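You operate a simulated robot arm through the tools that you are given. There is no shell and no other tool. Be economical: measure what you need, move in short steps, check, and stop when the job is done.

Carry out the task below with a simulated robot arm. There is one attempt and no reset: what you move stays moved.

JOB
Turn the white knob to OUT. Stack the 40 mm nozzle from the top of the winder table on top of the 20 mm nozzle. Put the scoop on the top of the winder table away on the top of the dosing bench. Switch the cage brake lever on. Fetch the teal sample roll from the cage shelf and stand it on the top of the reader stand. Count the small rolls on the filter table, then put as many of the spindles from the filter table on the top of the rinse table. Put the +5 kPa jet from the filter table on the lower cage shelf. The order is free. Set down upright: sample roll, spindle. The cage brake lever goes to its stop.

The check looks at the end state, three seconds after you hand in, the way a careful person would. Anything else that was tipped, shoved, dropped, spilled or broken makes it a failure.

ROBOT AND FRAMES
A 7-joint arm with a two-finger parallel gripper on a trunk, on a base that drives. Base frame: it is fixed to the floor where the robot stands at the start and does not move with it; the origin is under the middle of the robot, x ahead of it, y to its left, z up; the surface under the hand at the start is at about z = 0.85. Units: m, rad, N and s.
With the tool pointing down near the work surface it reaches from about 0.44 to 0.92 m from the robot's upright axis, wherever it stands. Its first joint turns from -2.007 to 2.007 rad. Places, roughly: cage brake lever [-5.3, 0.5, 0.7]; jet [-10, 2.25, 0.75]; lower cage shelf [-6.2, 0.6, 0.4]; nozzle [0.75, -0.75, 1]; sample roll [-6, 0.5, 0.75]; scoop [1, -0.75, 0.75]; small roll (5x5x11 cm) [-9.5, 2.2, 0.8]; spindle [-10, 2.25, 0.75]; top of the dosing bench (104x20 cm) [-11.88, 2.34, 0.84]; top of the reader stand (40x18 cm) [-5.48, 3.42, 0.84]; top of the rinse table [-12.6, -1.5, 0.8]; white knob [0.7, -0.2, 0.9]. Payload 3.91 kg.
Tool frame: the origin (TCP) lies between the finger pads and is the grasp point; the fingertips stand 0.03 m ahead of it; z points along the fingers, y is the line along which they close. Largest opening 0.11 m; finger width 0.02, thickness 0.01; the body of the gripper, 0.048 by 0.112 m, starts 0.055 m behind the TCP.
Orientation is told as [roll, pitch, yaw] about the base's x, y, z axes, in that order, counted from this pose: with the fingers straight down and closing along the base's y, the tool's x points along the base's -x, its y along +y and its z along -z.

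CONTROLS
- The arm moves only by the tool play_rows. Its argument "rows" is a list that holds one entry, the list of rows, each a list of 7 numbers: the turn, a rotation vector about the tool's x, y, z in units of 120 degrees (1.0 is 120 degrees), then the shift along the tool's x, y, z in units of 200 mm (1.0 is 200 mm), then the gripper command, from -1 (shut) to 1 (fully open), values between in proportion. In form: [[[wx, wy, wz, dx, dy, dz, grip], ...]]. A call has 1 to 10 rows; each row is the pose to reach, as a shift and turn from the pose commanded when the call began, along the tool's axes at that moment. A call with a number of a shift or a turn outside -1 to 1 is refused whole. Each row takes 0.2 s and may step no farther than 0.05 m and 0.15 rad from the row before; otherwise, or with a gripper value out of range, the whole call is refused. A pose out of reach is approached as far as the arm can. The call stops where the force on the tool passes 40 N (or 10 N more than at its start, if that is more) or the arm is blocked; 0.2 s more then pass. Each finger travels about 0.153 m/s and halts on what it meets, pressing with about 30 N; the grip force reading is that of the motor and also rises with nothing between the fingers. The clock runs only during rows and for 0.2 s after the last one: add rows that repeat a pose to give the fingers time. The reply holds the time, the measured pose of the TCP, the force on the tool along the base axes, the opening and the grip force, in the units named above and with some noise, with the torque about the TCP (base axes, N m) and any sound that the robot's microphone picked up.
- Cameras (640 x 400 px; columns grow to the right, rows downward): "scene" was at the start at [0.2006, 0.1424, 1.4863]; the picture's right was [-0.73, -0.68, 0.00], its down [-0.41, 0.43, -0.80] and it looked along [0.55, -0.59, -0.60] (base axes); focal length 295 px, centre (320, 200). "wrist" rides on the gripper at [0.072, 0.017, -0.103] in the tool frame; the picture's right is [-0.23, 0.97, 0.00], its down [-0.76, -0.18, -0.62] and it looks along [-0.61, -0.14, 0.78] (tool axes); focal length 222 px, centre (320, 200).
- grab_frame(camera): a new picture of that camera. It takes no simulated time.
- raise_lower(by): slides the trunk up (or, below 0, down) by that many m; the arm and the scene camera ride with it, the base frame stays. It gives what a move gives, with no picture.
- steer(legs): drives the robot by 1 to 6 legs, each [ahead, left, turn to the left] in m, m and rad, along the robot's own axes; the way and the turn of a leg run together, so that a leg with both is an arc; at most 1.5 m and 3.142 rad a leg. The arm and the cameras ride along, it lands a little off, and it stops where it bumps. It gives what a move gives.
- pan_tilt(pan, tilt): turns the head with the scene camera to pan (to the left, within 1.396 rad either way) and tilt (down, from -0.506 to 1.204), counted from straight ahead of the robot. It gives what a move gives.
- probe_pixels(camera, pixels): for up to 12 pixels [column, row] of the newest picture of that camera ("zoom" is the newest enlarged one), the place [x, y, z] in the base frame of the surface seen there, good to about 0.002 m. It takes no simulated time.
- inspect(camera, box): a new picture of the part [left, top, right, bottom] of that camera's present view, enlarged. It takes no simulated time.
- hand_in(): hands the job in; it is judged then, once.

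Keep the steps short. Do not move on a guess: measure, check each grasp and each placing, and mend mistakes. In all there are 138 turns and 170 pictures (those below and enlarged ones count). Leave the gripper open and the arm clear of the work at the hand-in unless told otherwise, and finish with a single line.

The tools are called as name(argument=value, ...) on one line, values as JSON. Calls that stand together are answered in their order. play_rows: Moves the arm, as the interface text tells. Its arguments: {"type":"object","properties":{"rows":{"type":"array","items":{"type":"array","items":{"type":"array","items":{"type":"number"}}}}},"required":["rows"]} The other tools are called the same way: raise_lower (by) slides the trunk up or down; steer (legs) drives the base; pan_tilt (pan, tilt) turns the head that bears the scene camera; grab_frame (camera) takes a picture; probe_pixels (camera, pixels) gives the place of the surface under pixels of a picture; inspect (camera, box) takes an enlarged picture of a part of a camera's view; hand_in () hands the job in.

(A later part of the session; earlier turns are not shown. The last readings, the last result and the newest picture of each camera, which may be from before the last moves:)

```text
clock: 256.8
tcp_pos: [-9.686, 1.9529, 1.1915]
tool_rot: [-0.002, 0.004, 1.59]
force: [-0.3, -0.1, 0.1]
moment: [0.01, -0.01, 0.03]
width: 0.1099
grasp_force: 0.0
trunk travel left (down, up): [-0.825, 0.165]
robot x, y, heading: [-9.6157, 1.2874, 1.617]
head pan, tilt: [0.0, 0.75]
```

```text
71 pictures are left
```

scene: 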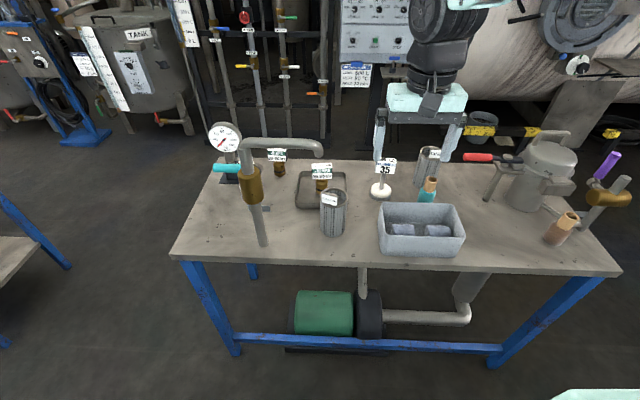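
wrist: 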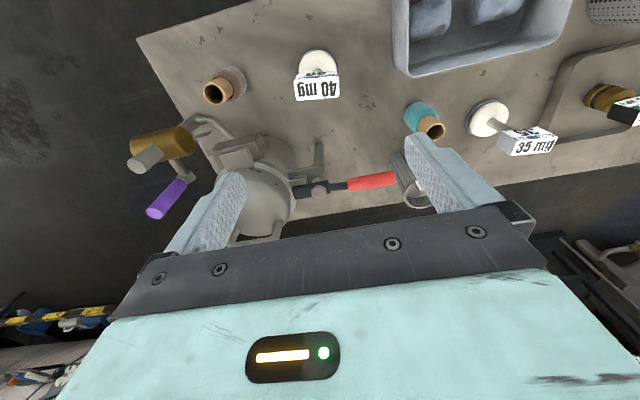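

I zoom on the "35" spindle and measure the tag and neighbours.

inspect(camera="scene", box=[355, 145, 455, 215])

probe_pixels(camera="zoom", pixels=[[140, 95], [265, 95], [200, 90], [145, 115], [255, 115], [200, 140], [160, 250], [160, 300], [470, 180], [465, 230], [440, 290], [440, 60]])

```text
5.71 times, centred on (405, 180) of scene
```

zoom: 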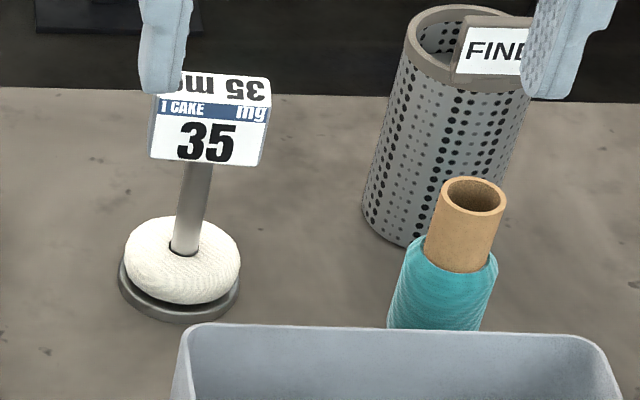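

```text
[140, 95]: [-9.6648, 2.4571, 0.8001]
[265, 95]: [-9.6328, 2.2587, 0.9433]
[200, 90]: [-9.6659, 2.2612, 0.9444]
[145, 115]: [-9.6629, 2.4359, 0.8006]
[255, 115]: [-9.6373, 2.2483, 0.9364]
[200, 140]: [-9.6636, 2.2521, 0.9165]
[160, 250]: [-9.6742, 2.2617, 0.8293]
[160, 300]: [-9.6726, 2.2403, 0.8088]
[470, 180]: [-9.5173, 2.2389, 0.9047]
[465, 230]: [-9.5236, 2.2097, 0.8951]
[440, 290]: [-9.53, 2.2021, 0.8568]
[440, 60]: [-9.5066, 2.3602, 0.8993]
```

Tag centre ≈(-9.663,2.265). I drive 0.2 ahead and move the gripper above the tag.

steer(legs=[[0.2, 0, 0]])

play_rows(rows=[[[0, 0, 0.02, -0.2, -0.08, 0, 1], [0, 0, 0.04, -0.4, -0.15, 0, 1], [0, 0, 0.04, -0.552, -0.17, 0.1, 1], [0, 0, 0.04, -0.552, -0.17, 0.3, 1], [0, 0, 0.04, -0.552, -0.17, 0.5, 1], [0, 0, 0.04, -0.552, -0.17, 0.6, 1], [0, 0, 0.04, -0.552, -0.17, 0.6, 1]]])

grab_frame(camera="wrist")

```text
clock: 258.4
tcp_pos: [-9.6957, 2.1497, 1.1935]
tool_rot: [-0.001, 0.004, 1.593]
force: [0.0, -0.8, -0.4]
moment: [0.05, 0.01, -0.03]
width: 0.1102
grasp_force: 0.1
trunk travel left (down, up): [-0.825, 0.165]
robot x, y, heading: [-9.6227, 1.4851, 1.613]
head pan, tilt: [0.0, 0.75]
```

```text
clock: 260.0
tcp_pos: [-9.6636, 2.2614, 1.0734]
tool_rot: [-0.004, 0.003, 1.509]
force: [-0.6, 0.2, 0.2]
moment: [0.0, 0.01, 0.01]
width: 0.1098
grasp_force: 0.1
trunk travel left (down, up): [-0.825, 0.165]
robot x, y, heading: [-9.6214, 1.4871, 1.615]
head pan, tilt: [0.0, 0.75]
```

```text
69 pictures are left
```

wrist: 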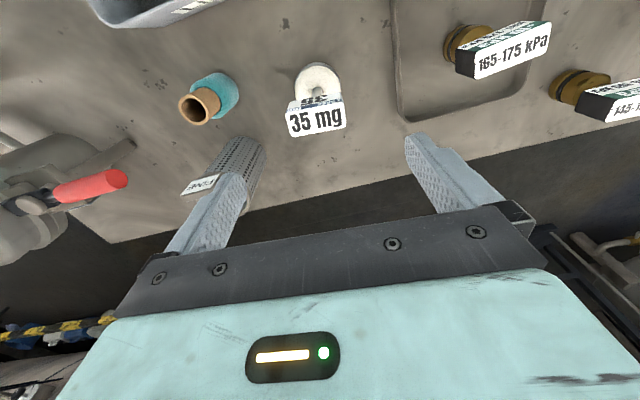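

probe_pixels(camera="wrist", pixels=[[290, 110], [343, 104], [316, 108], [291, 134], [344, 127], [318, 130], [240, 150]])

```text
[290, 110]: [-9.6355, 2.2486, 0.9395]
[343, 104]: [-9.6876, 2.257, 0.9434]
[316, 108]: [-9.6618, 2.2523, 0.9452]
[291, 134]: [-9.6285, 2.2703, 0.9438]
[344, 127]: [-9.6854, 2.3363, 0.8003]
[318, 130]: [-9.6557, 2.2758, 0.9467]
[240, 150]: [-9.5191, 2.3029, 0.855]
```

Trim position and yaw slightly, descend, close and lift a little.

play_rows(rows=[[[0, 0, 0.045, -0.015, -0.02, 0.1, 1], [0, 0, 0.045, -0.015, -0.02, 0.3, 1], [0, 0, 0.045, -0.015, -0.02, 0.5, 1], [0, 0, 0.045, -0.015, -0.02, 0.65, 1], [0, 0, 0.045, -0.015, -0.02, 0.752, 1], [0, 0, 0.045, -0.015, -0.02, 0.752, 0.5], [0, 0, 0.045, -0.015, -0.02, 0.752, 0], [0, 0, 0.045, -0.015, -0.02, 0.752, -1], [0, 0, 0.045, -0.015, -0.02, 0.752, -1], [0, 0, 0.045, -0.015, -0.02, 0.752, -1]]])

play_rows(rows=[[[0, 0, 0, 0, 0, -0.05, -1], [0, 0, 0, 0, 0, -0.2, -1], [0, 0, 0, 0, 0, -0.4, -1], [0, 0, 0, 0, 0, -0.6, -1], [0, 0, 0, 0, 0, -0.8, -1], [0, 0, 0, 0, 0, -1, -1], [0, 0, 0, 0.2, 0, -1, -1], [0, 0, 0, 0.4, 0, -1, -1], [0, 0, 0, 0.6, 0, -1, -1], [0, 0, 0, 0.8, 0, -1, -1]]])

grab_frame(camera="scene")

```text
clock: 262.2
tcp_pos: [-9.6566, 2.2631, 0.9214]
tool_rot: [-0.003, 0.004, 1.417]
force: [0.2, -0.5, 0.1]
moment: [-0.01, 0.0, 0.01]
width: 0.0629
grasp_force: 29.8
trunk travel left (down, up): [-0.825, 0.165]
robot x, y, heading: [-9.6269, 1.4841, 1.614]
head pan, tilt: [0.0, 0.75]
```

```text
clock: 264.4
tcp_pos: [-9.6828, 2.1061, 1.1222]
tool_rot: [-0.005, 0.004, 1.415]
force: [0.8, 0.1, -3.4]
moment: [-0.01, 0.02, 0.01]
width: 0.0626
grasp_force: 29.7
trunk travel left (down, up): [-0.825, 0.165]
robot x, y, heading: [-9.6242, 1.4819, 1.617]
head pan, tilt: [0.0, 0.75]
```

```text
68 pictures are left
```

scene: 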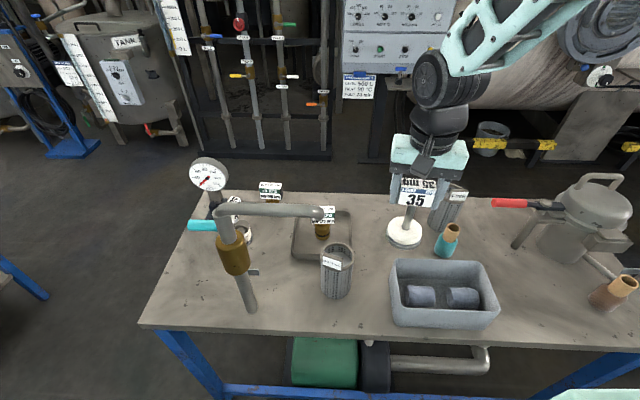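

Held. I drive back to the rinse table the same way.

steer(legs=[[-0.2, 0, 0], [0, 0, 1.525], [1.45, 0, 0], [1.4, 0, 0], [0, 0, 1.57], [1.4, 0, 0]])

pan_tilt(pan=0.0, tilt=0.6)

```text
clock: 293.6
tcp_pos: [-12.5361, -0.7009, 1.1227]
tool_rot: [-0.003, 0.003, -1.801]
force: [0.3, -0.2, -2.6]
moment: [0.03, -0.01, 0.01]
width: 0.0617
grasp_force: 30.1
trunk travel left (down, up): [-0.825, 0.165]
robot x, y, heading: [-12.5475, -0.077, -1.611]
head pan, tilt: [0.0, 0.75]
```

```text
clock: 294.3
tcp_pos: [-12.5371, -0.7008, 1.122]
tool_rot: [-0.003, 0.004, -1.803]
force: [0.8, 0.0, -2.4]
moment: [0.05, -0.02, -0.01]
width: 0.062
grasp_force: 30.1
trunk travel left (down, up): [-0.825, 0.165]
robot x, y, heading: [-12.5488, -0.0804, -1.607]
head pan, tilt: [0.0, 0.6]
```

I raise the arm 6 cm for clearance, then approach 0.7 m.

play_rows(rows=[[[0, 0, 0, 0, 0, -0.15, -1], [0, 0, 0, 0, 0, -0.3, -1]]])

steer(legs=[[0, 0, 0.04], [0.7, 0, 0]])

grab_frame(camera="scene")

```text
clock: 294.9
tcp_pos: [-12.5363, -0.702, 1.1827]
tool_rot: [-0.002, 0.003, -1.804]
force: [-0.2, -0.2, -1.6]
moment: [-0.03, -0.01, 0.03]
width: 0.0618
grasp_force: 30.2
trunk travel left (down, up): [-0.825, 0.165]
robot x, y, heading: [-12.5479, -0.0791, -1.596]
head pan, tilt: [0.0, 0.6]
```

```text
clock: 299.1
tcp_pos: [-12.5076, -1.4026, 1.1825]
tool_rot: [-0.003, 0.003, -1.764]
force: [0.3, 0.1, -2.5]
moment: [0.0, -0.02, 0.01]
width: 0.0617
grasp_force: 30.2
trunk travel left (down, up): [-0.825, 0.165]
robot x, y, heading: [-12.5428, -0.7769, -1.562]
head pan, tilt: [0.0, 0.6]
```

```text
67 pictures are left
```

scene: 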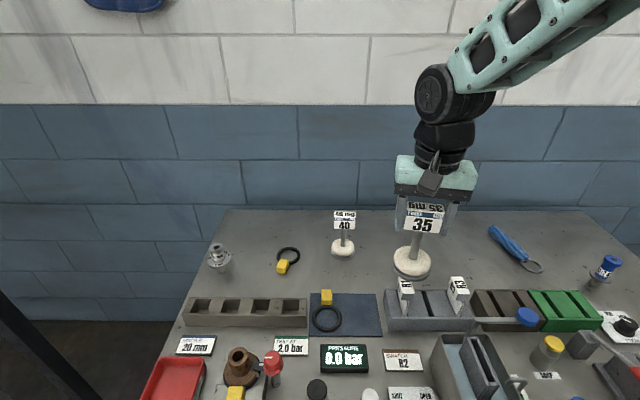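

Move to the second spot (-12.56,-1.66), then down to just above the surface.

play_rows(rows=[[[0, 0, 0, -0.22, 0, 0, -1], [0, 0, 0, -0.44, 0, 0, -1], [0, 0, 0, -0.66, 0, 0, -1], [0, 0, 0, -0.88, 0, 0, -1]]])

play_rows(rows=[[[0, 0, 0, -0.22, -0.0085, 0.05, -1], [0, 0, 0, -0.43, -0.0085, 0.15, -1], [0, 0, 0, -0.43, -0.0085, 0.35, -1], [0, 0, 0, -0.43, -0.0085, 0.55, -1], [0, 0, 0, -0.43, -0.0085, 0.75, -1], [0, 0, 0, -0.43, -0.0085, 0.9, -1], [0, 0, 0, -0.43, -0.0085, 0.98, -1], [0, 0, 0, -0.43, -0.0085, 0.98, -1]]])

inspect(camera="scene", box=[310, 130, 470, 290])

```text
clock: 300.1
tcp_pos: [-12.5399, -1.575, 1.1846]
tool_rot: [-0.004, 0.003, -1.764]
force: [0.6, 0.5, -0.9]
moment: [-0.01, 0.03, -0.03]
width: 0.0617
grasp_force: 30.0
trunk travel left (down, up): [-0.825, 0.165]
robot x, y, heading: [-12.547, -0.7775, -1.563]
head pan, tilt: [0.0, 0.6]
```

```text
clock: 301.9
tcp_pos: [-12.5594, -1.6575, 0.9857]
tool_rot: [-0.004, 0.003, -1.764]
force: [0.4, -0.6, -2.7]
moment: [-0.02, 0.01, 0.01]
width: 0.0619
grasp_force: 29.8
trunk travel left (down, up): [-0.825, 0.165]
robot x, y, heading: [-12.5413, -0.7772, -1.563]
head pan, tilt: [0.0, 0.6]
```

```text
2.50 times, centred on (390, 210) of scene
```

zoom: 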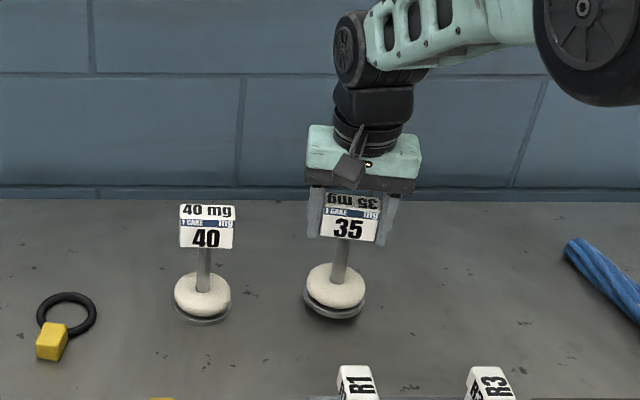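

Lower the last 14 mm, release slowly, and rise.

play_rows(rows=[[[0, 0, 0, 0, 0, 0.045, -1], [0, 0, 0, 0, 0, 0.07, -1], [0, 0, 0, 0, 0, 0.075, -1], [0, 0, 0, 0, 0, 0.075, -1]]])

play_rows(rows=[[[0, 0, 0, 0, 0, 0.0, 0.15], [0, 0, 0, 0, 0, 0, 0.25], [0, 0, 0, 0, 0, 0, 0.4], [0, 0, 0, 0, 0, 0, 0.6], [0, 0, 0, 0, 0, 0, 0.7], [0, 0, 0, 0, 0, -0.1, 0.7], [0, 0, 0, 0, 0, -0.3, 0.7], [0, 0, 0, 0, 0, -0.5, 0.7], [0, 0, 0, 0, 0, -0.7, 0.7], [0, 0, 0, 0, 0, -0.9, 0.8]]])

inspect(camera="scene", box=[310, 130, 470, 290])

```text
clock: 302.9
tcp_pos: [-12.5605, -1.6582, 0.972]
tool_rot: [-0.003, 0.001, -1.766]
force: [0.4, 0.2, 4.4]
moment: [0.09, -0.16, 0.02]
width: 0.0619
grasp_force: 30.0
trunk travel left (down, up): [-0.825, 0.165]
robot x, y, heading: [-12.5418, -0.781, -1.564]
head pan, tilt: [0.0, 0.6]
```

```text
clock: 305.1
tcp_pos: [-12.5628, -1.6586, 1.1506]
tool_rot: [-0.004, 0.005, -1.766]
force: [0.0, 0.8, -0.5]
moment: [0.02, -0.01, 0.0]
width: 0.0992
grasp_force: 0.0
trunk travel left (down, up): [-0.825, 0.165]
robot x, y, heading: [-12.5426, -0.7826, -1.566]
head pan, tilt: [0.0, 0.6]
```

```text
2.50 times, centred on (390, 210) of scene
```

zoom: 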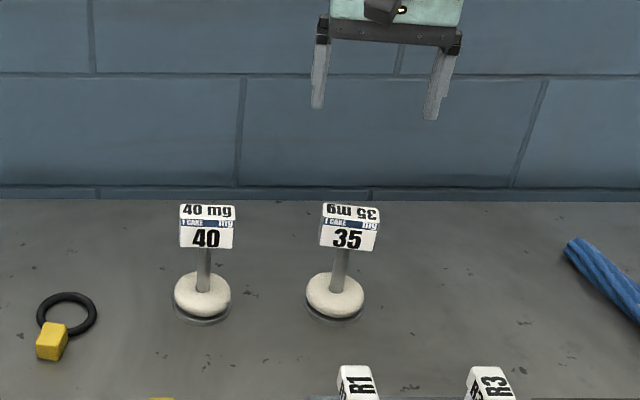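

Both spindles stand upright. I retract and drive back to the filter table for the +5 kPa jet, a bit more to the left.

play_rows(rows=[[[0, 0, 0, 0.2, 0, -0.1, 0.9], [0, 0, 0, 0.4, 0, -0.2, 1], [0, 0, 0, 0.6, 0, -0.3, 1], [0, 0, 0, 0.8, 0, -0.3, 1], [0, 0, 0, 1.0, 0, -0.3, 1]]])

steer(legs=[[-1.5, 0, 0], [-0.57, 0, 0], [0, 0, 1.57], [1.4, 0, 0], [1.15, 0, 0], [0, 0, 1.57]])

pan_tilt(pan=0.0, tilt=0.7)

grab_frame(camera="scene")

```text
clock: 306.3
tcp_pos: [-12.5208, -1.4629, 1.2124]
tool_rot: [-0.002, 0.002, -1.766]
force: [-0.3, 0.2, -0.2]
moment: [0.02, 0.01, 0.0]
width: 0.1101
grasp_force: 0.2
trunk travel left (down, up): [-0.825, 0.165]
robot x, y, heading: [-12.5461, -0.7784, -1.559]
head pan, tilt: [0.0, 0.6]
```

```text
clock: 336.4
tcp_pos: [-10.0128, 2.0289, 1.2127]
tool_rot: [-0.003, 0.004, 1.345]
force: [-0.2, -0.1, 0.2]
moment: [0.0, 0.03, 0.02]
width: 0.1098
grasp_force: 0.1
trunk travel left (down, up): [-0.825, 0.165]
robot x, y, heading: [-10.0117, 1.3441, 1.543]
head pan, tilt: [0.0, 0.6]
```

```text
clock: 337.0
tcp_pos: [-10.0129, 2.0291, 1.212]
tool_rot: [-0.003, 0.003, 1.346]
force: [-0.3, -0.2, -0.5]
moment: [0.0, 0.03, -0.01]
width: 0.1101
grasp_force: 0.0
trunk travel left (down, up): [-0.825, 0.165]
robot x, y, heading: [-10.0102, 1.345, 1.545]
head pan, tilt: [0.0, 0.7]
```

```text
64 pictures are left
```

scene: 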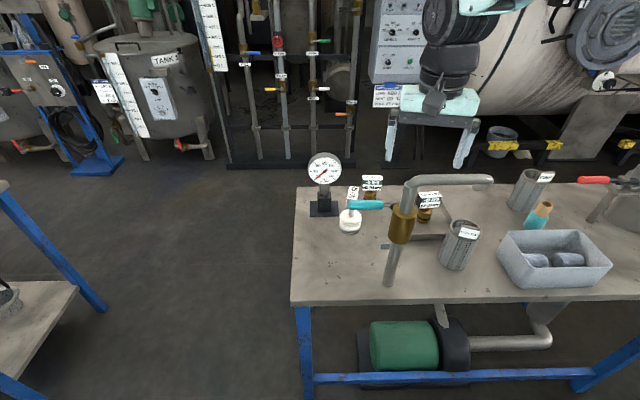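

Good angle: jet +5 at (371,187). I zoom and measure it and the pipe/handle around it.

inspect(camera="scene", box=[330, 160, 450, 240])

probe_pixels(camera="zoom", pixels=[[215, 100], [180, 90], [265, 95], [220, 140], [175, 140], [265, 145], [220, 185], [160, 240], [270, 240], [120, 180], [520, 105], [410, 100]])

```text
5.00 times, centred on (390, 200) of scene
```

zoom: 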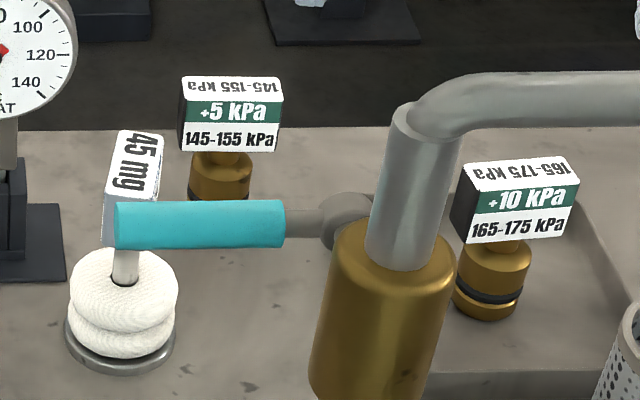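

```text
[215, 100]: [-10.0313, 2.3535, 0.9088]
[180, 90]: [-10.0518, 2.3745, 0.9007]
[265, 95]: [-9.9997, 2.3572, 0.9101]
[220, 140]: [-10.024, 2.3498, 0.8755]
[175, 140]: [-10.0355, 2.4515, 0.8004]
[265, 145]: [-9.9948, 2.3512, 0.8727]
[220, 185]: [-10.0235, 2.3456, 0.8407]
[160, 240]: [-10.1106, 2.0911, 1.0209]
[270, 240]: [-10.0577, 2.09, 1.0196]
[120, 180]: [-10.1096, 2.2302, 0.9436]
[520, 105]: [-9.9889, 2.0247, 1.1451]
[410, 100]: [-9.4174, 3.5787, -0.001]
```

Jet tag: centre ≈(-10.022,2.366), z 0.87–0.91. The tap pipe (top ~1.16) stands in front, so I raise the trunk fully, shift left 0.2 and go 0.25 ahead so that the forearm passes clear.

raise_lower(by=0.16)

steer(legs=[[0, 0.2, 0], [0.25, 0, 0]])

grab_frame(camera="scene")

grab_frame(camera="wrist")

```text
clock: 338.9
tcp_pos: [-10.0137, 2.0283, 1.3729]
tool_rot: [-0.003, 0.004, 1.347]
force: [0.3, 0.9, 0.0]
moment: [-0.02, 0.04, -0.02]
width: 0.1101
grasp_force: 0.1
trunk travel left (down, up): [-0.985, 0.005]
robot x, y, heading: [-10.011, 1.3429, 1.543]
head pan, tilt: [0.0, 0.7]
```

```text
clock: 341.9
tcp_pos: [-10.2, 2.2767, 1.3725]
tool_rot: [-0.004, 0.004, 1.34]
force: [0.0, 0.3, 0.2]
moment: [0.03, 0.03, -0.01]
width: 0.1099
grasp_force: 0.1
trunk travel left (down, up): [-0.985, 0.005]
robot x, y, heading: [-10.2022, 1.5883, 1.542]
head pan, tilt: [0.0, 0.7]
```

```text
62 pictures are left
```

scene: 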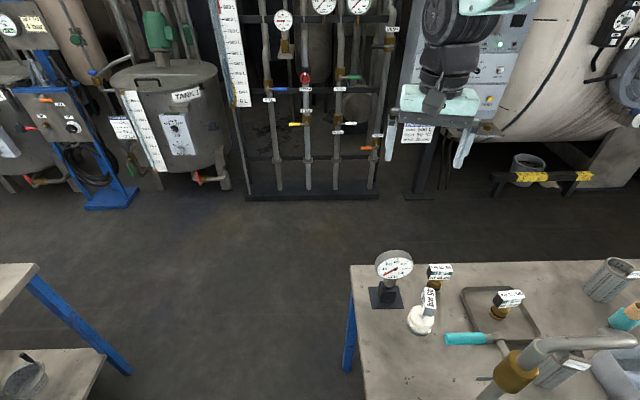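

```text
61 pictures are left
```

wrist: 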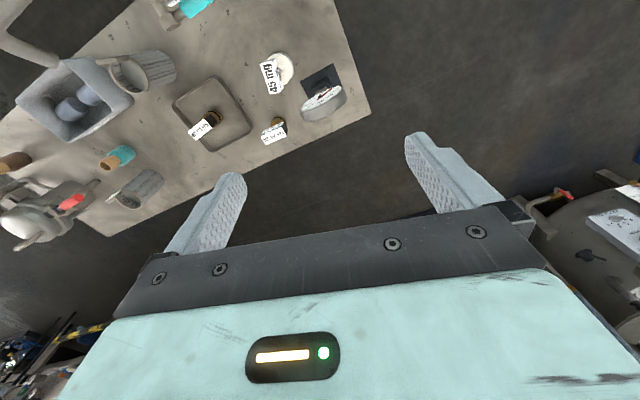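

I zoom in with the wrist camera on the jet and gauge and measure.

inspect(camera="wrist", box=[180, 45, 350, 150])

probe_pixels(camera="zoom", pixels=[[315, 320], [400, 295], [360, 290], [375, 335], [325, 350], [600, 190], [470, 240], [530, 250], [535, 205], [70, 310], [340, 140], [120, 280]])

```text
3.76 times, centred on (265, 98) of wrist
```

zoom: 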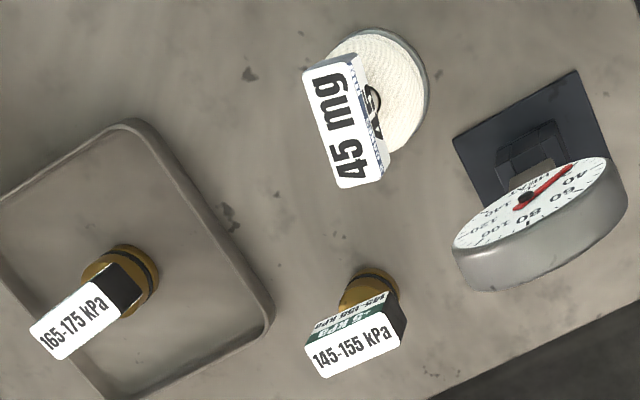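

```text
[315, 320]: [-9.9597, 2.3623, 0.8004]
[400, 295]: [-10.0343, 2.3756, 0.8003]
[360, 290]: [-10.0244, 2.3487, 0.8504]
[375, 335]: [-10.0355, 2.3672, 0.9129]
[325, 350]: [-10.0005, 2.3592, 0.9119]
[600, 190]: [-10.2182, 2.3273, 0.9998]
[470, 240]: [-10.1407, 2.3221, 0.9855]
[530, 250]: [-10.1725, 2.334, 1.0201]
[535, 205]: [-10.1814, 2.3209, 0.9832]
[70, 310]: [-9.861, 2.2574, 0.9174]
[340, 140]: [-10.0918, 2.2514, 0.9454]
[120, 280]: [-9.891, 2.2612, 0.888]
```

The tag is parallel to the table edge. I move above it, squaring the yaw, and check.

play_rows(rows=[[[0, 0, -0.03, -0.13, -0.16, 0.05, 1], [0, 0, -0.06, -0.26, -0.32, 0.12, 1], [0, 0, -0.09, -0.39, -0.48, 0.2, 1], [0, 0, -0.11, -0.52, -0.64, 0.3, 1], [0, 0, -0.11, -0.633, -0.77, 0.45, 1], [0, 0, -0.11, -0.633, -0.77, 0.65, 1], [0, 0, -0.11, -0.633, -0.77, 0.85, 1], [0, 0, -0.11, -0.633, -0.77, 1, 1], [0, 0, -0.11, -0.633, -0.77, 1, 1]]])

grab_frame(camera="wrist")

grab_frame(camera="scene")

```text
clock: 343.9
tcp_pos: [-10.0211, 2.366, 1.173]
tool_rot: [-0.002, 0.005, 1.57]
force: [-0.6, 0.9, 0.3]
moment: [-0.02, -0.01, -0.01]
width: 0.1102
grasp_force: 0.1
trunk travel left (down, up): [-0.985, 0.005]
robot x, y, heading: [-10.1988, 1.5931, 1.541]
head pan, tilt: [0.0, 0.7]
```

```text
59 pictures are left
```

wrist: 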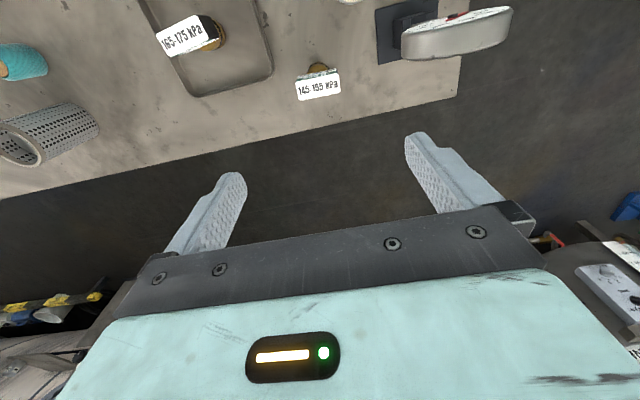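

```text
58 pictures are left
```

scene: 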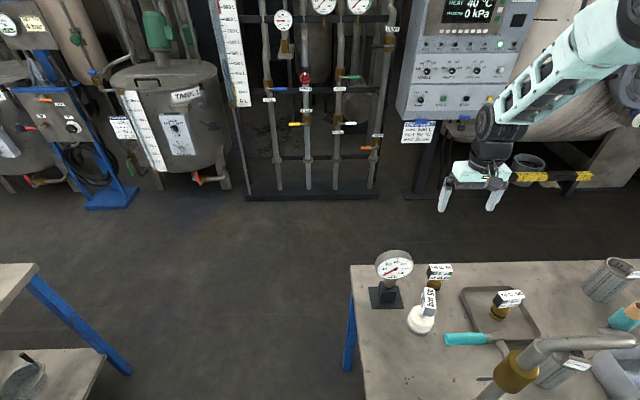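

probe_pixels(camera="wrist", pixels=[[299, 83], [338, 77], [318, 80], [300, 99], [338, 95], [319, 98]])

```text
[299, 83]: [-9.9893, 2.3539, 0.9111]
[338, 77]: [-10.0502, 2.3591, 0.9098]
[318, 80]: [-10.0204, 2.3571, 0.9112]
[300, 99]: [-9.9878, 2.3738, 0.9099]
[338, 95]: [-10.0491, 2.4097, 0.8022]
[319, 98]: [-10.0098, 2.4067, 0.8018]
```

Aligned (centre -10.019, 2.366). Descend, close, then lift.

play_rows(rows=[[[0, 0, 0, 0, 0, 0.2, 1], [0, 0, 0, 0, 0, 0.4, 1], [0, 0, 0, 0, 0, 0.6, 1], [0, 0, 0, 0, 0, 0.8, 1], [0, 0, 0, 0, 0, 1, 1]]])

play_rows(rows=[[[0, 0, 0, 0, 0, 0.15, 1], [0, 0, 0, 0, 0, 0.3, 1], [0, 0, 0, 0, 0, 0.4, 1], [0, 0, 0, 0, 0, 0.4, 0.5], [0, 0, 0, 0, 0, 0.4, 0], [0, 0, 0, 0, 0, 0.4, -1], [0, 0, 0, 0, 0, 0.4, -1], [0, 0, 0, 0, 0, 0.4, -1]]])

play_rows(rows=[[[0, 0, 0, 0, 0, -0.05, -1], [0, 0, 0, 0, 0, -0.2, -1], [0, 0, 0, 0, 0, -0.4, -1], [0, 0, 0, 0, 0, -0.6, -1], [0, 0, 0, 0, 0, -0.8, -1], [0, 0, 0, 0, 0, -1, -1], [0, 0, 0, 0, 0, -1, -1]]])

inspect(camera="scene", box=[370, 170, 530, 320])

```text
clock: 345.1
tcp_pos: [-10.0193, 2.3646, 0.9737]
tool_rot: [-0.002, 0.004, 1.572]
force: [0.0, 0.0, 1.0]
moment: [0.01, 0.01, 0.03]
width: 0.1101
grasp_force: 0.1
trunk travel left (down, up): [-0.985, 0.005]
robot x, y, heading: [-10.2022, 1.5951, 1.543]
head pan, tilt: [0.0, 0.7]
```

```text
clock: 346.9
tcp_pos: [-10.0221, 2.3645, 0.8933]
tool_rot: [-0.002, 0.003, 1.571]
force: [1.8, 0.7, -0.1]
moment: [0.05, -0.03, -0.03]
width: 0.0657
grasp_force: 30.2
trunk travel left (down, up): [-0.985, 0.005]
robot x, y, heading: [-10.2032, 1.5907, 1.544]
head pan, tilt: [0.0, 0.7]
```

```text
clock: 348.4
tcp_pos: [-10.0214, 2.3646, 1.0934]
tool_rot: [-0.001, 0.002, 1.571]
force: [0.0, 0.0, -4.5]
moment: [0.04, -0.01, -0.01]
width: 0.0659
grasp_force: 30.1
trunk travel left (down, up): [-0.985, 0.005]
robot x, y, heading: [-10.2011, 1.588, 1.538]
head pan, tilt: [0.0, 0.7]
```

```text
2.67 times, centred on (450, 245) of scene
```

zoom: 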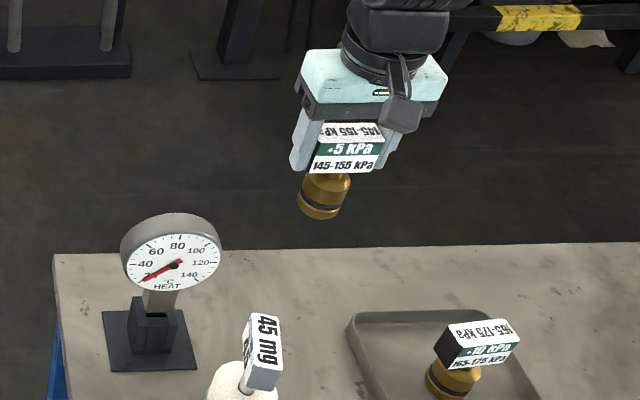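

Held. I lift higher and swing left, away from the tap, before backing off.

play_rows(rows=[[[0, 0, 0, 0, 0, -0.24, -1], [0, 0, 0, 0, 0, -0.48, -1], [0, 0, 0, 0, 0.05, -0.7, -1], [0, 0, 0, 0, 0.2, -0.85, -1], [0, 0, 0, 0.1, 0.4, -0.9, -1], [0, 0, 0, 0.2, 0.6, -0.9, -1], [0, 0, 0, 0.3, 0.8, -0.9, -1], [0, 0, 0, 0.4, 0.95, -0.9, -1], [0, 0, 0, 0.6, 0.95, -0.9, -1]]])

steer(legs=[[-0.3, 0, 0], [0, 0, -1.54], [1.5, 0, 0], [1.5, 0, 0]])

pan_tilt(pan=-0.4, tilt=0.4)

grab_frame(camera="scene")

```text
clock: 350.4
tcp_pos: [-10.2133, 2.2452, 1.2738]
tool_rot: [-0.001, 0.005, 1.571]
force: [-0.4, 0.4, -5.2]
moment: [-0.01, -0.03, 0.03]
width: 0.0659
grasp_force: 29.4
trunk travel left (down, up): [-0.985, 0.005]
robot x, y, heading: [-10.2018, 1.5943, 1.542]
head pan, tilt: [0.0, 0.7]
```

```text
clock: 370.5
tcp_pos: [-6.5399, 1.3487, 1.2724]
tool_rot: [-0.003, 0.003, 0.044]
force: [0.3, -1.0, -3.4]
moment: [-0.03, 0.01, -0.01]
width: 0.0657
grasp_force: 29.8
trunk travel left (down, up): [-0.985, 0.005]
robot x, y, heading: [-7.1904, 1.3085, 0.011]
head pan, tilt: [0.0, 0.7]
```

```text
clock: 371.4
tcp_pos: [-6.5403, 1.35, 1.2733]
tool_rot: [-0.001, 0.004, 0.043]
force: [-0.3, -0.4, -3.9]
moment: [0.02, 0.0, 0.02]
width: 0.066
grasp_force: 30.1
trunk travel left (down, up): [-0.985, 0.005]
robot x, y, heading: [-7.1893, 1.3094, 0.017]
head pan, tilt: [-0.4, 0.4]
```

```text
56 pictures are left
```

scene: 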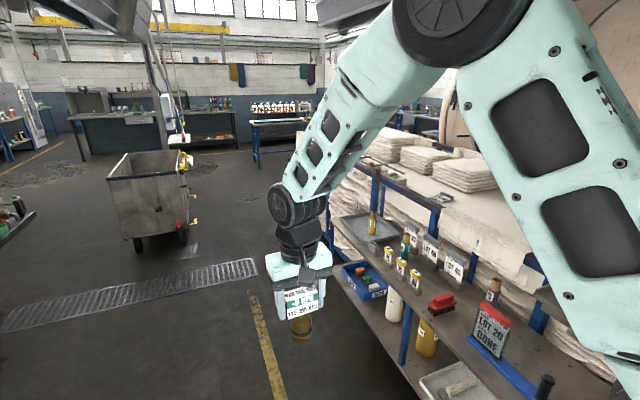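

The cage shelves are on the right. I go 1.0 m ahead and turn right to face them.

steer(legs=[[1.0, 0, 0], [0, 0, -1.58]])

pan_tilt(pan=0.0, tilt=0.75)

grab_frame(camera="scene")

```text
clock: 380.4
tcp_pos: [-6.1583, 0.6676, 1.2734]
tool_rot: [-0.001, 0.002, -1.543]
force: [-0.4, 0.1, -4.3]
moment: [0.06, 0.01, 0.0]
width: 0.0657
grasp_force: 29.7
trunk travel left (down, up): [-0.985, 0.005]
robot x, y, heading: [-6.1873, 1.323, -1.574]
head pan, tilt: [-0.4, 0.4]
```

```text
clock: 381.3
tcp_pos: [-6.1572, 0.6681, 1.2734]
tool_rot: [-0.003, 0.004, -1.542]
force: [-0.7, 0.3, -4.5]
moment: [0.03, 0.03, 0.0]
width: 0.066
grasp_force: 30.2
trunk travel left (down, up): [-0.985, 0.005]
robot x, y, heading: [-6.1845, 1.3168, -1.577]
head pan, tilt: [0.0, 0.75]
```

```text
55 pictures are left
```

scene: 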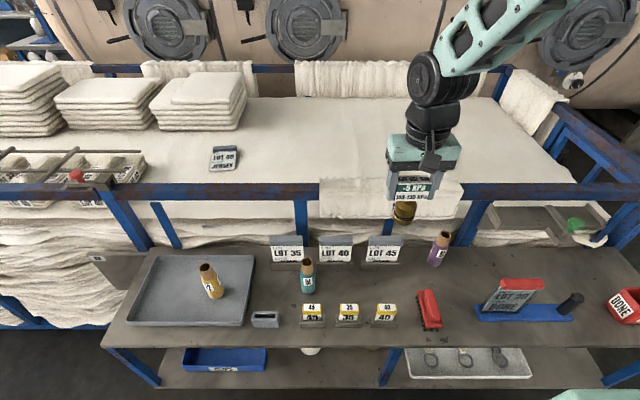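

I probe upper and lower shelf edges and the rolls.

probe_pixels(camera="scene", pixels=[[330, 346], [110, 345], [330, 385], [290, 383], [350, 370], [240, 368], [500, 375], [307, 265], [307, 290], [307, 312], [560, 380], [310, 351]])

pan_tilt(pan=0.0, tilt=1.15)

grab_frame(camera="scene")

```text
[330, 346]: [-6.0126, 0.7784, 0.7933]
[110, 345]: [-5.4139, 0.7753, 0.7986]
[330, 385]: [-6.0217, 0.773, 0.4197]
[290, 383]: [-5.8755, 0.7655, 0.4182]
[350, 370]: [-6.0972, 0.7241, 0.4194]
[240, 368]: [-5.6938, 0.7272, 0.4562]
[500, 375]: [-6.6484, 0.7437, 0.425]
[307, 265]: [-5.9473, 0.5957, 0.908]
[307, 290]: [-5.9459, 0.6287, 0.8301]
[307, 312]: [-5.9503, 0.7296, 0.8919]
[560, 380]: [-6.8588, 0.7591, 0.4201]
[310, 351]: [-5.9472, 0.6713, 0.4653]
```

```text
clock: 382.1
tcp_pos: [-6.1563, 0.6679, 1.2731]
tool_rot: [0.0, 0.002, -1.543]
force: [-0.2, -0.3, -4.7]
moment: [0.01, 0.03, 0.0]
width: 0.0658
grasp_force: 30.0
trunk travel left (down, up): [-0.985, 0.005]
robot x, y, heading: [-6.1865, 1.3212, -1.575]
head pan, tilt: [0.0, 1.15]
```

```text
54 pictures are left
```

scene: 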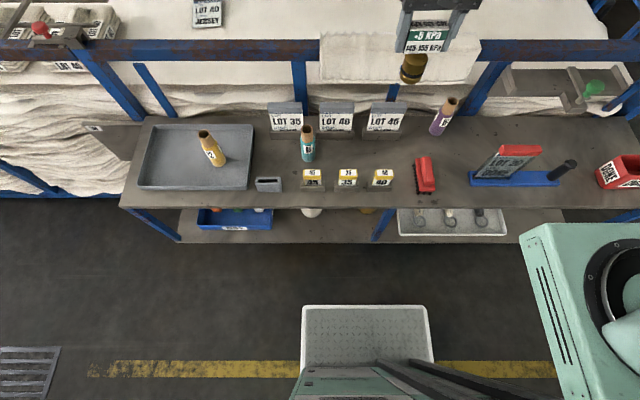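

I verify the label and probe a free spot on the upper shelf for re-gripping the jet horizontally (it must go in between the shelves from the front).

inspect(camera="scene", box=[380, 0, 480, 90])

probe_pixels(camera="scene", pixels=[[450, 185], [450, 170], [436, 185], [470, 180], [425, 165], [455, 198], [385, 175], [305, 222], [350, 215], [340, 235], [400, 232], [355, 228]])

inspect(camera="scene", box=[270, 90, 490, 250])

```text
4.44 times, centred on (430, 45) of scene
```

zoom: 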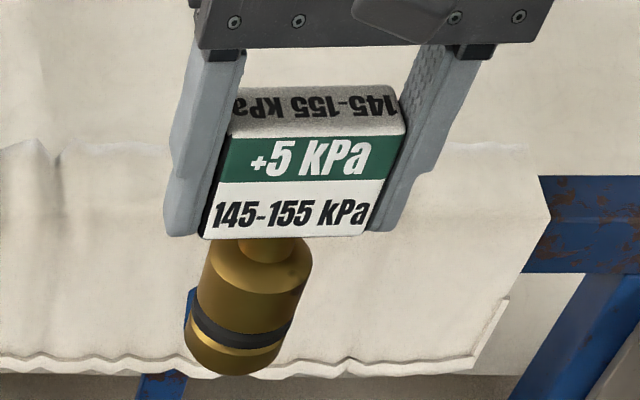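

```text
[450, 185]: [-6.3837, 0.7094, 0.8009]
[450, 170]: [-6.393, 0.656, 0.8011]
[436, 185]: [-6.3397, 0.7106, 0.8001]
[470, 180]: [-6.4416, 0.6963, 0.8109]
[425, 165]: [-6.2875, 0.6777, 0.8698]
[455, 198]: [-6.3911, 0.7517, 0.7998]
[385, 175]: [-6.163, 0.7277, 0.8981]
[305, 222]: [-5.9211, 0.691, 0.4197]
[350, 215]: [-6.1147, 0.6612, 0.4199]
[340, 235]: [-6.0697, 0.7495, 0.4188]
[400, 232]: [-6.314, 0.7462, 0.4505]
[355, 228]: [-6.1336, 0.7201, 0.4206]
```

```text
2.50 times, centred on (380, 170) of scene
```

zoom: 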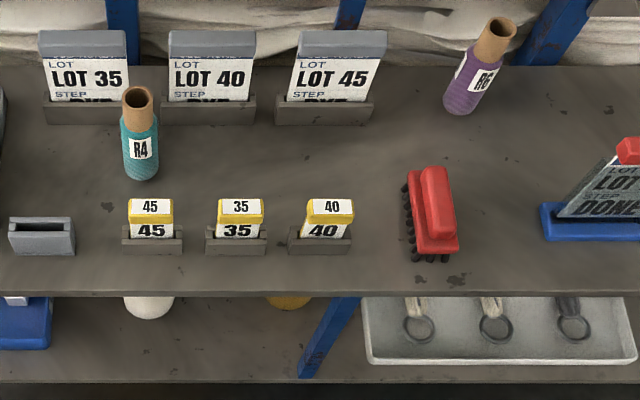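

Label confirmed "+5 kPa". Regrasp spot: (-6.395,0.71) beside the red brush; final spot on the lower shelf: about (-6.06,0.715). I strafe right 0.22, align, and lower with the trunk.

steer(legs=[[0, -0.22, 0]])

play_rows(rows=[[[0, 0, 0, 0.1, -0.05, 0, -1], [0, 0, 0, 0.21, -0.1, 0, -1], [0, 0, 0, 0.21, -0.1, 0, -1]]])

raise_lower(by=-0.34)

grab_frame(camera="scene")

```text
clock: 383.8
tcp_pos: [-6.3798, 0.6677, 1.2737]
tool_rot: [-0.003, 0.004, -1.545]
force: [-0.7, -0.5, -4.7]
moment: [0.04, -0.03, 0.02]
width: 0.0659
grasp_force: 30.0
trunk travel left (down, up): [-0.985, 0.005]
robot x, y, heading: [-6.4061, 1.3209, -1.574]
head pan, tilt: [0.0, 1.15]
```

```text
clock: 384.6
tcp_pos: [-6.4004, 0.709, 1.2741]
tool_rot: [0.001, 0.005, -1.544]
force: [1.0, 0.4, -3.9]
moment: [0.04, 0.0, 0.01]
width: 0.0659
grasp_force: 30.3
trunk travel left (down, up): [-0.985, 0.005]
robot x, y, heading: [-6.4081, 1.3205, -1.572]
head pan, tilt: [0.0, 1.15]
```

```text
clock: 388.0
tcp_pos: [-6.3999, 0.708, 0.9331]
tool_rot: [-0.002, 0.003, -1.544]
force: [0.3, -0.3, -4.8]
moment: [-0.01, -0.01, -0.01]
width: 0.0658
grasp_force: 29.8
trunk travel left (down, up): [-0.645, 0.345]
robot x, y, heading: [-6.4058, 1.3216, -1.577]
head pan, tilt: [0.0, 1.15]
```

```text
51 pictures are left
```

scene: 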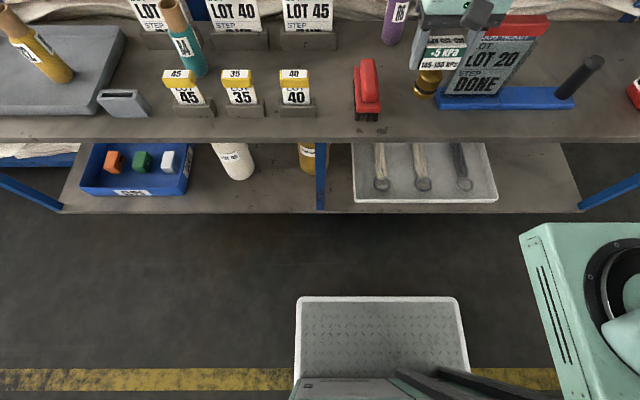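

I probe the LOT 20 board, blue base, and brush edges near the jet.

probe_pixels(camera="scene", pixels=[[443, 85], [455, 60], [500, 90], [445, 100], [470, 40], [378, 100], [378, 75], [430, 95], [520, 60], [237, 165], [308, 160], [272, 190]])

inspect(camera="scene", box=[340, 0, 540, 130])

```text
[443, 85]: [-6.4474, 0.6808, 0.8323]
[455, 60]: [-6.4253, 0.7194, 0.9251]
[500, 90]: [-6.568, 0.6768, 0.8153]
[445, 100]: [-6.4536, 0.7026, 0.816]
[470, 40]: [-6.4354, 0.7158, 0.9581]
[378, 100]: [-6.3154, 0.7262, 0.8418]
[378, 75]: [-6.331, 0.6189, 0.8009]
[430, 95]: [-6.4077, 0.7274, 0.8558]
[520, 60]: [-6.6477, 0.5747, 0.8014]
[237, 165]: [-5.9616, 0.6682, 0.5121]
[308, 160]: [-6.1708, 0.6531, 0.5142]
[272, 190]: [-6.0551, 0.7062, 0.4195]
```

```text
3.08 times, centred on (440, 65) of scene
```

zoom: 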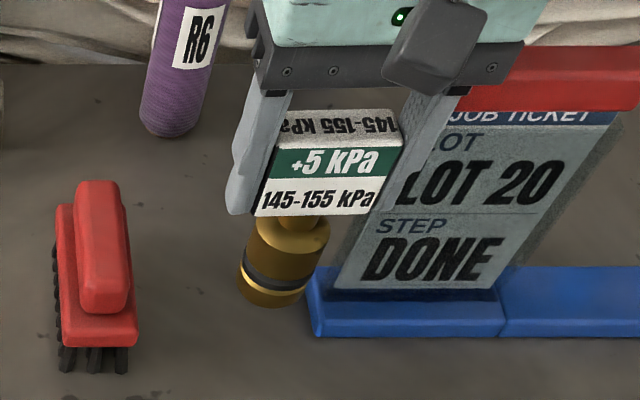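

To stay clear of the LOT 20 board I shift the jet 2 cm toward me and 1.5 cm left, then lower to the shelf.

play_rows(rows=[[[0, 0, 0, 0.1, 0.075, 0, -1], [0, 0, 0, 0.1, 0.075, 0.1, -1], [0, 0, 0, 0.1, 0.075, 0.18, -1], [0, 0, 0, 0.1, 0.075, 0.2, -1], [0, 0, 0, 0.1, 0.075, 0.205, -1], [0, 0, 0, 0.1, 0.075, 0.205, -1]]])

inspect(camera="scene", box=[340, 20, 540, 150])

```text
clock: 389.4
tcp_pos: [-6.3862, 0.729, 0.8928]
tool_rot: [-0.003, 0.004, -1.547]
force: [-4.5, 3.3, 15.9]
moment: [0.32, 0.14, 0.05]
width: 0.066
grasp_force: 29.7
trunk travel left (down, up): [-0.645, 0.345]
robot x, y, heading: [-6.4094, 1.3225, -1.575]
head pan, tilt: [0.0, 1.15]
```

```text
3.08 times, centred on (440, 85) of scene
```

zoom: 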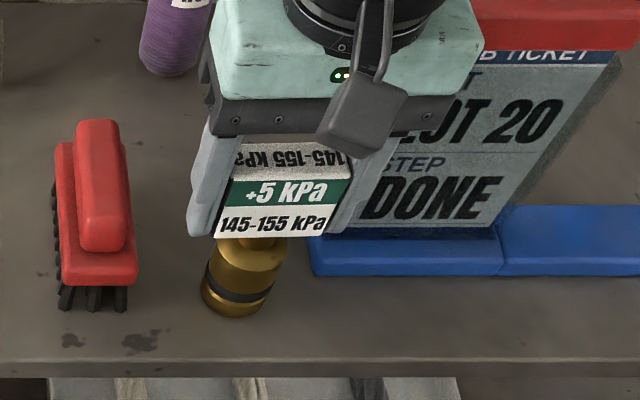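

Jet stands on the shelf (16 N). I open to 85 mm, rise straight up, and back the robot off 0.27 m.

play_rows(rows=[[[0, 0, 0, 0, 0, -0.005, -1], [0, 0, 0, 0, 0, -0.005, 0.25], [0, 0, 0, 0, 0, -0.005, 0.4], [0, 0, 0, 0, 0, -0.005, 0.5], [0, 0, 0, 0, 0, -0.005, 0.5], [0, 0, 0, 0, 0, -0.2, 0.5], [0, 0, 0, 0, 0, -0.4, 0.5], [0, 0, 0, 0, 0, -0.6, 0.7], [0, 0, 0, 0, 0, -0.8, 1]]])

steer(legs=[[-0.27, 0, 0]])

play_rows(rows=[[[0, -0.07, 0, 0, 0, 0, 1], [0, -0.14, 0, 0, 0, 0, 1], [0, -0.21, 0, 0, 0, 0, 1], [0, -0.28, 0, 0, 0, 0, 1], [0, -0.35, 0, 0, 0, 0, 1], [0, -0.42, 0, 0, 0, 0, 1], [0, -0.49, 0, 0, 0, 0, 1], [0, -0.56, 0, 0, 0, 0, 1], [0, -0.63, 0, 0, 0, 0, 1], [0, -0.7, 0, 0, 0, 0, 1]]])

grab_frame(camera="scene")

```text
clock: 391.4
tcp_pos: [-6.3846, 0.7301, 1.0533]
tool_rot: [-0.003, 0.005, -1.544]
force: [-0.1, -0.4, -0.3]
moment: [0.0, 0.04, 0.0]
width: 0.1098
grasp_force: 0.0
trunk travel left (down, up): [-0.645, 0.345]
robot x, y, heading: [-6.4133, 1.3191, -1.573]
head pan, tilt: [0.0, 1.15]
```

```text
clock: 393.2
tcp_pos: [-6.3862, 0.9944, 1.0529]
tool_rot: [-0.001, 0.003, -1.548]
force: [-0.2, -0.7, 0.1]
moment: [-0.01, 0.01, 0.0]
width: 0.11
grasp_force: 0.0
trunk travel left (down, up): [-0.645, 0.345]
robot x, y, heading: [-6.4074, 1.5844, -1.575]
head pan, tilt: [0.0, 1.15]
```

```text
clock: 395.4
tcp_pos: [-6.34, 0.9463, 1.0579]
tool_rot: [-0.013, -1.463, -1.537]
force: [0.7, -0.1, 0.4]
moment: [0.03, -0.03, -0.01]
width: 0.1102
grasp_force: 0.0
out of reach, approached as far as the arm can: row 7, 8, 9, 10
trunk travel left (down, up): [-0.645, 0.345]
robot x, y, heading: [-6.4046, 1.5853, -1.576]
head pan, tilt: [0.0, 1.15]
```

```text
48 pictures are left
```

scene: 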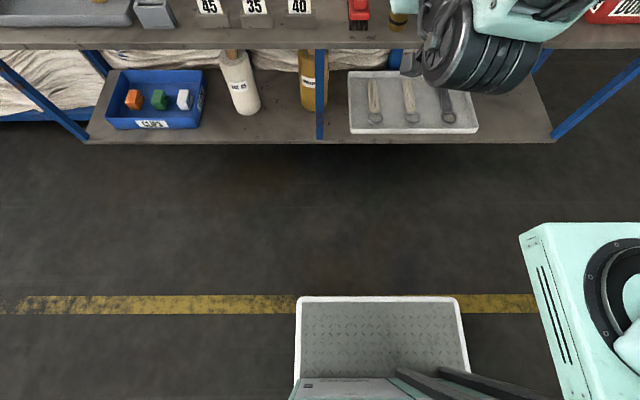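

The tool is nearly horizontal. I level it, align with the jet in x and lower to z≈0.893 in front of the shelf.

play_rows(rows=[[[0, -0.01, 0, 0.16, -0.05, 0.06, 1], [0, -0.02, 0, 0.32, -0.1, 0.12, 1], [0, -0.03, 0, 0.48, -0.15, 0.18, 1], [0, -0.04, 0, 0.64, -0.2, 0.25, 1], [0, -0.05, 0, 0.795, -0.238, 0.31, 1], [0, -0.05, 0, 0.795, -0.238, 0.31, 1]]])

pan_tilt(pan=0.0, tilt=0.9)

grab_frame(camera="scene")

grab_frame(camera="wrist")

```text
clock: 396.9
tcp_pos: [-6.3868, 0.9008, 0.8921]
tool_rot: [-0.621, -1.568, -0.927]
force: [0.2, 0.0, 0.0]
moment: [-0.01, 0.0, -0.02]
width: 0.1102
grasp_force: 0.1
trunk travel left (down, up): [-0.645, 0.345]
robot x, y, heading: [-6.4106, 1.5839, -1.571]
head pan, tilt: [0.0, 1.15]
```

```text
clock: 397.6
tcp_pos: [-6.3885, 0.9008, 0.8928]
tool_rot: [-0.538, -1.567, -1.009]
force: [-0.1, -0.2, 0.5]
moment: [0.03, -0.04, 0.04]
width: 0.11
grasp_force: 0.0
trunk travel left (down, up): [-0.645, 0.345]
robot x, y, heading: [-6.4039, 1.5863, -1.578]
head pan, tilt: [0.0, 0.901]
```

```text
47 pictures are left
```

scene: 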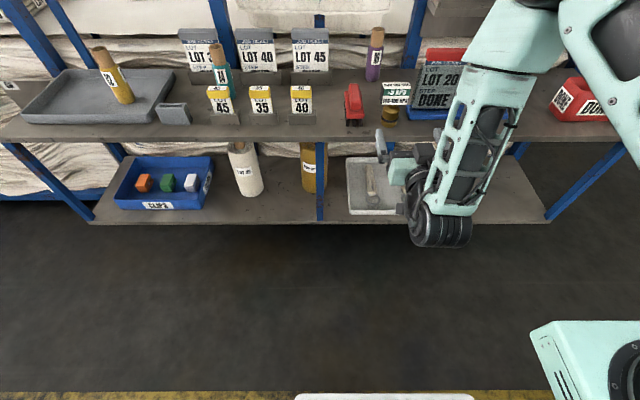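

```text
46 pictures are left
```

wrist: 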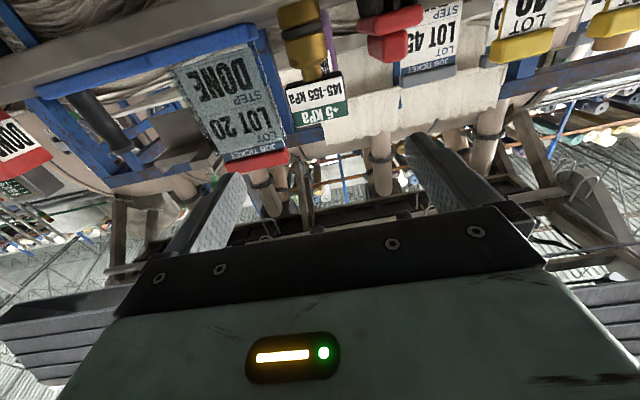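

Level and aligned. I check the LOT 20 board's nearest edge and the jet tag's position.

inspect(camera="scene", box=[340, 40, 480, 140])

probe_pixels(camera="zoom", pixels=[[200, 200], [325, 200], [262, 220], [262, 195], [365, 200], [345, 290], [370, 120], [340, 250], [262, 330], [80, 220]])

```text
4.00 times, centred on (410, 90) of scene
```

zoom: 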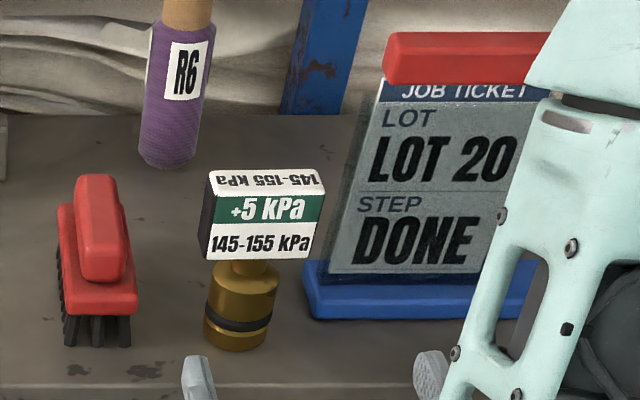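

```text
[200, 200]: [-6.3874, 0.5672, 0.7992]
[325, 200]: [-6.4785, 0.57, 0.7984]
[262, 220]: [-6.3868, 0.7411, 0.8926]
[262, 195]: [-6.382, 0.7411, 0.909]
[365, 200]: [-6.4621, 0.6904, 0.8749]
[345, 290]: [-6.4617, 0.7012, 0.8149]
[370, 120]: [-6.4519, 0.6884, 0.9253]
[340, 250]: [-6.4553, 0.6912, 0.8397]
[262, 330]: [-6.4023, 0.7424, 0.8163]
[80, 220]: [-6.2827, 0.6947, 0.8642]
```

Clearances are fine with an 85 mm opening. I move 0.168 m forward and close on the tag.

play_rows(rows=[[[0, 0, 0, 0, 0, 0.2, 0.55], [0, 0, 0, 0, 0, 0.4, 0.55], [0, 0, 0, 0, 0, 0.6, 0.55], [0, 0, 0, 0, 0, 0.75, 0.55], [0, 0, 0, 0, 0, 0.84, 0.55], [0, 0, 0, 0, 0, 0.84, 0.2], [0, 0, 0, 0, 0, 0.84, -1], [0, 0, 0, 0, 0, 0.84, -1], [0, 0, 0, 0, 0, 0.84, -1]]])

inspect(camera="scene", box=[330, 40, 490, 160])

```text
clock: 399.6
tcp_pos: [-6.3808, 0.7315, 0.8913]
tool_rot: [-0.818, -1.565, -0.74]
force: [-0.5, -2.1, 1.5]
moment: [-0.18, -0.02, -0.02]
width: 0.0662
grasp_force: 29.8
out of reach, approached as far as the arm can: row 5
trunk travel left (down, up): [-0.645, 0.345]
robot x, y, heading: [-6.4079, 1.587, -1.583]
head pan, tilt: [0.0, 0.901]
```

```text
3.33 times, centred on (410, 100) of scene
```

zoom: 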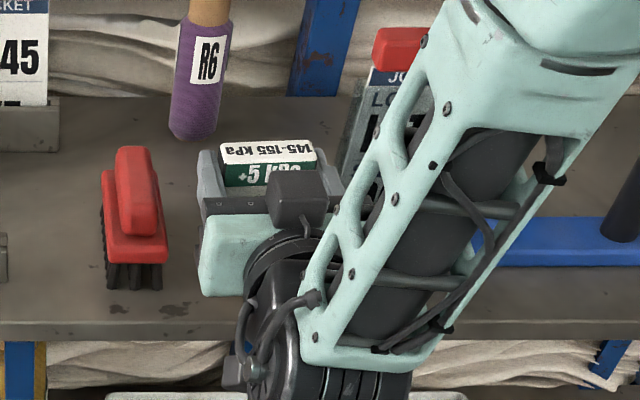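

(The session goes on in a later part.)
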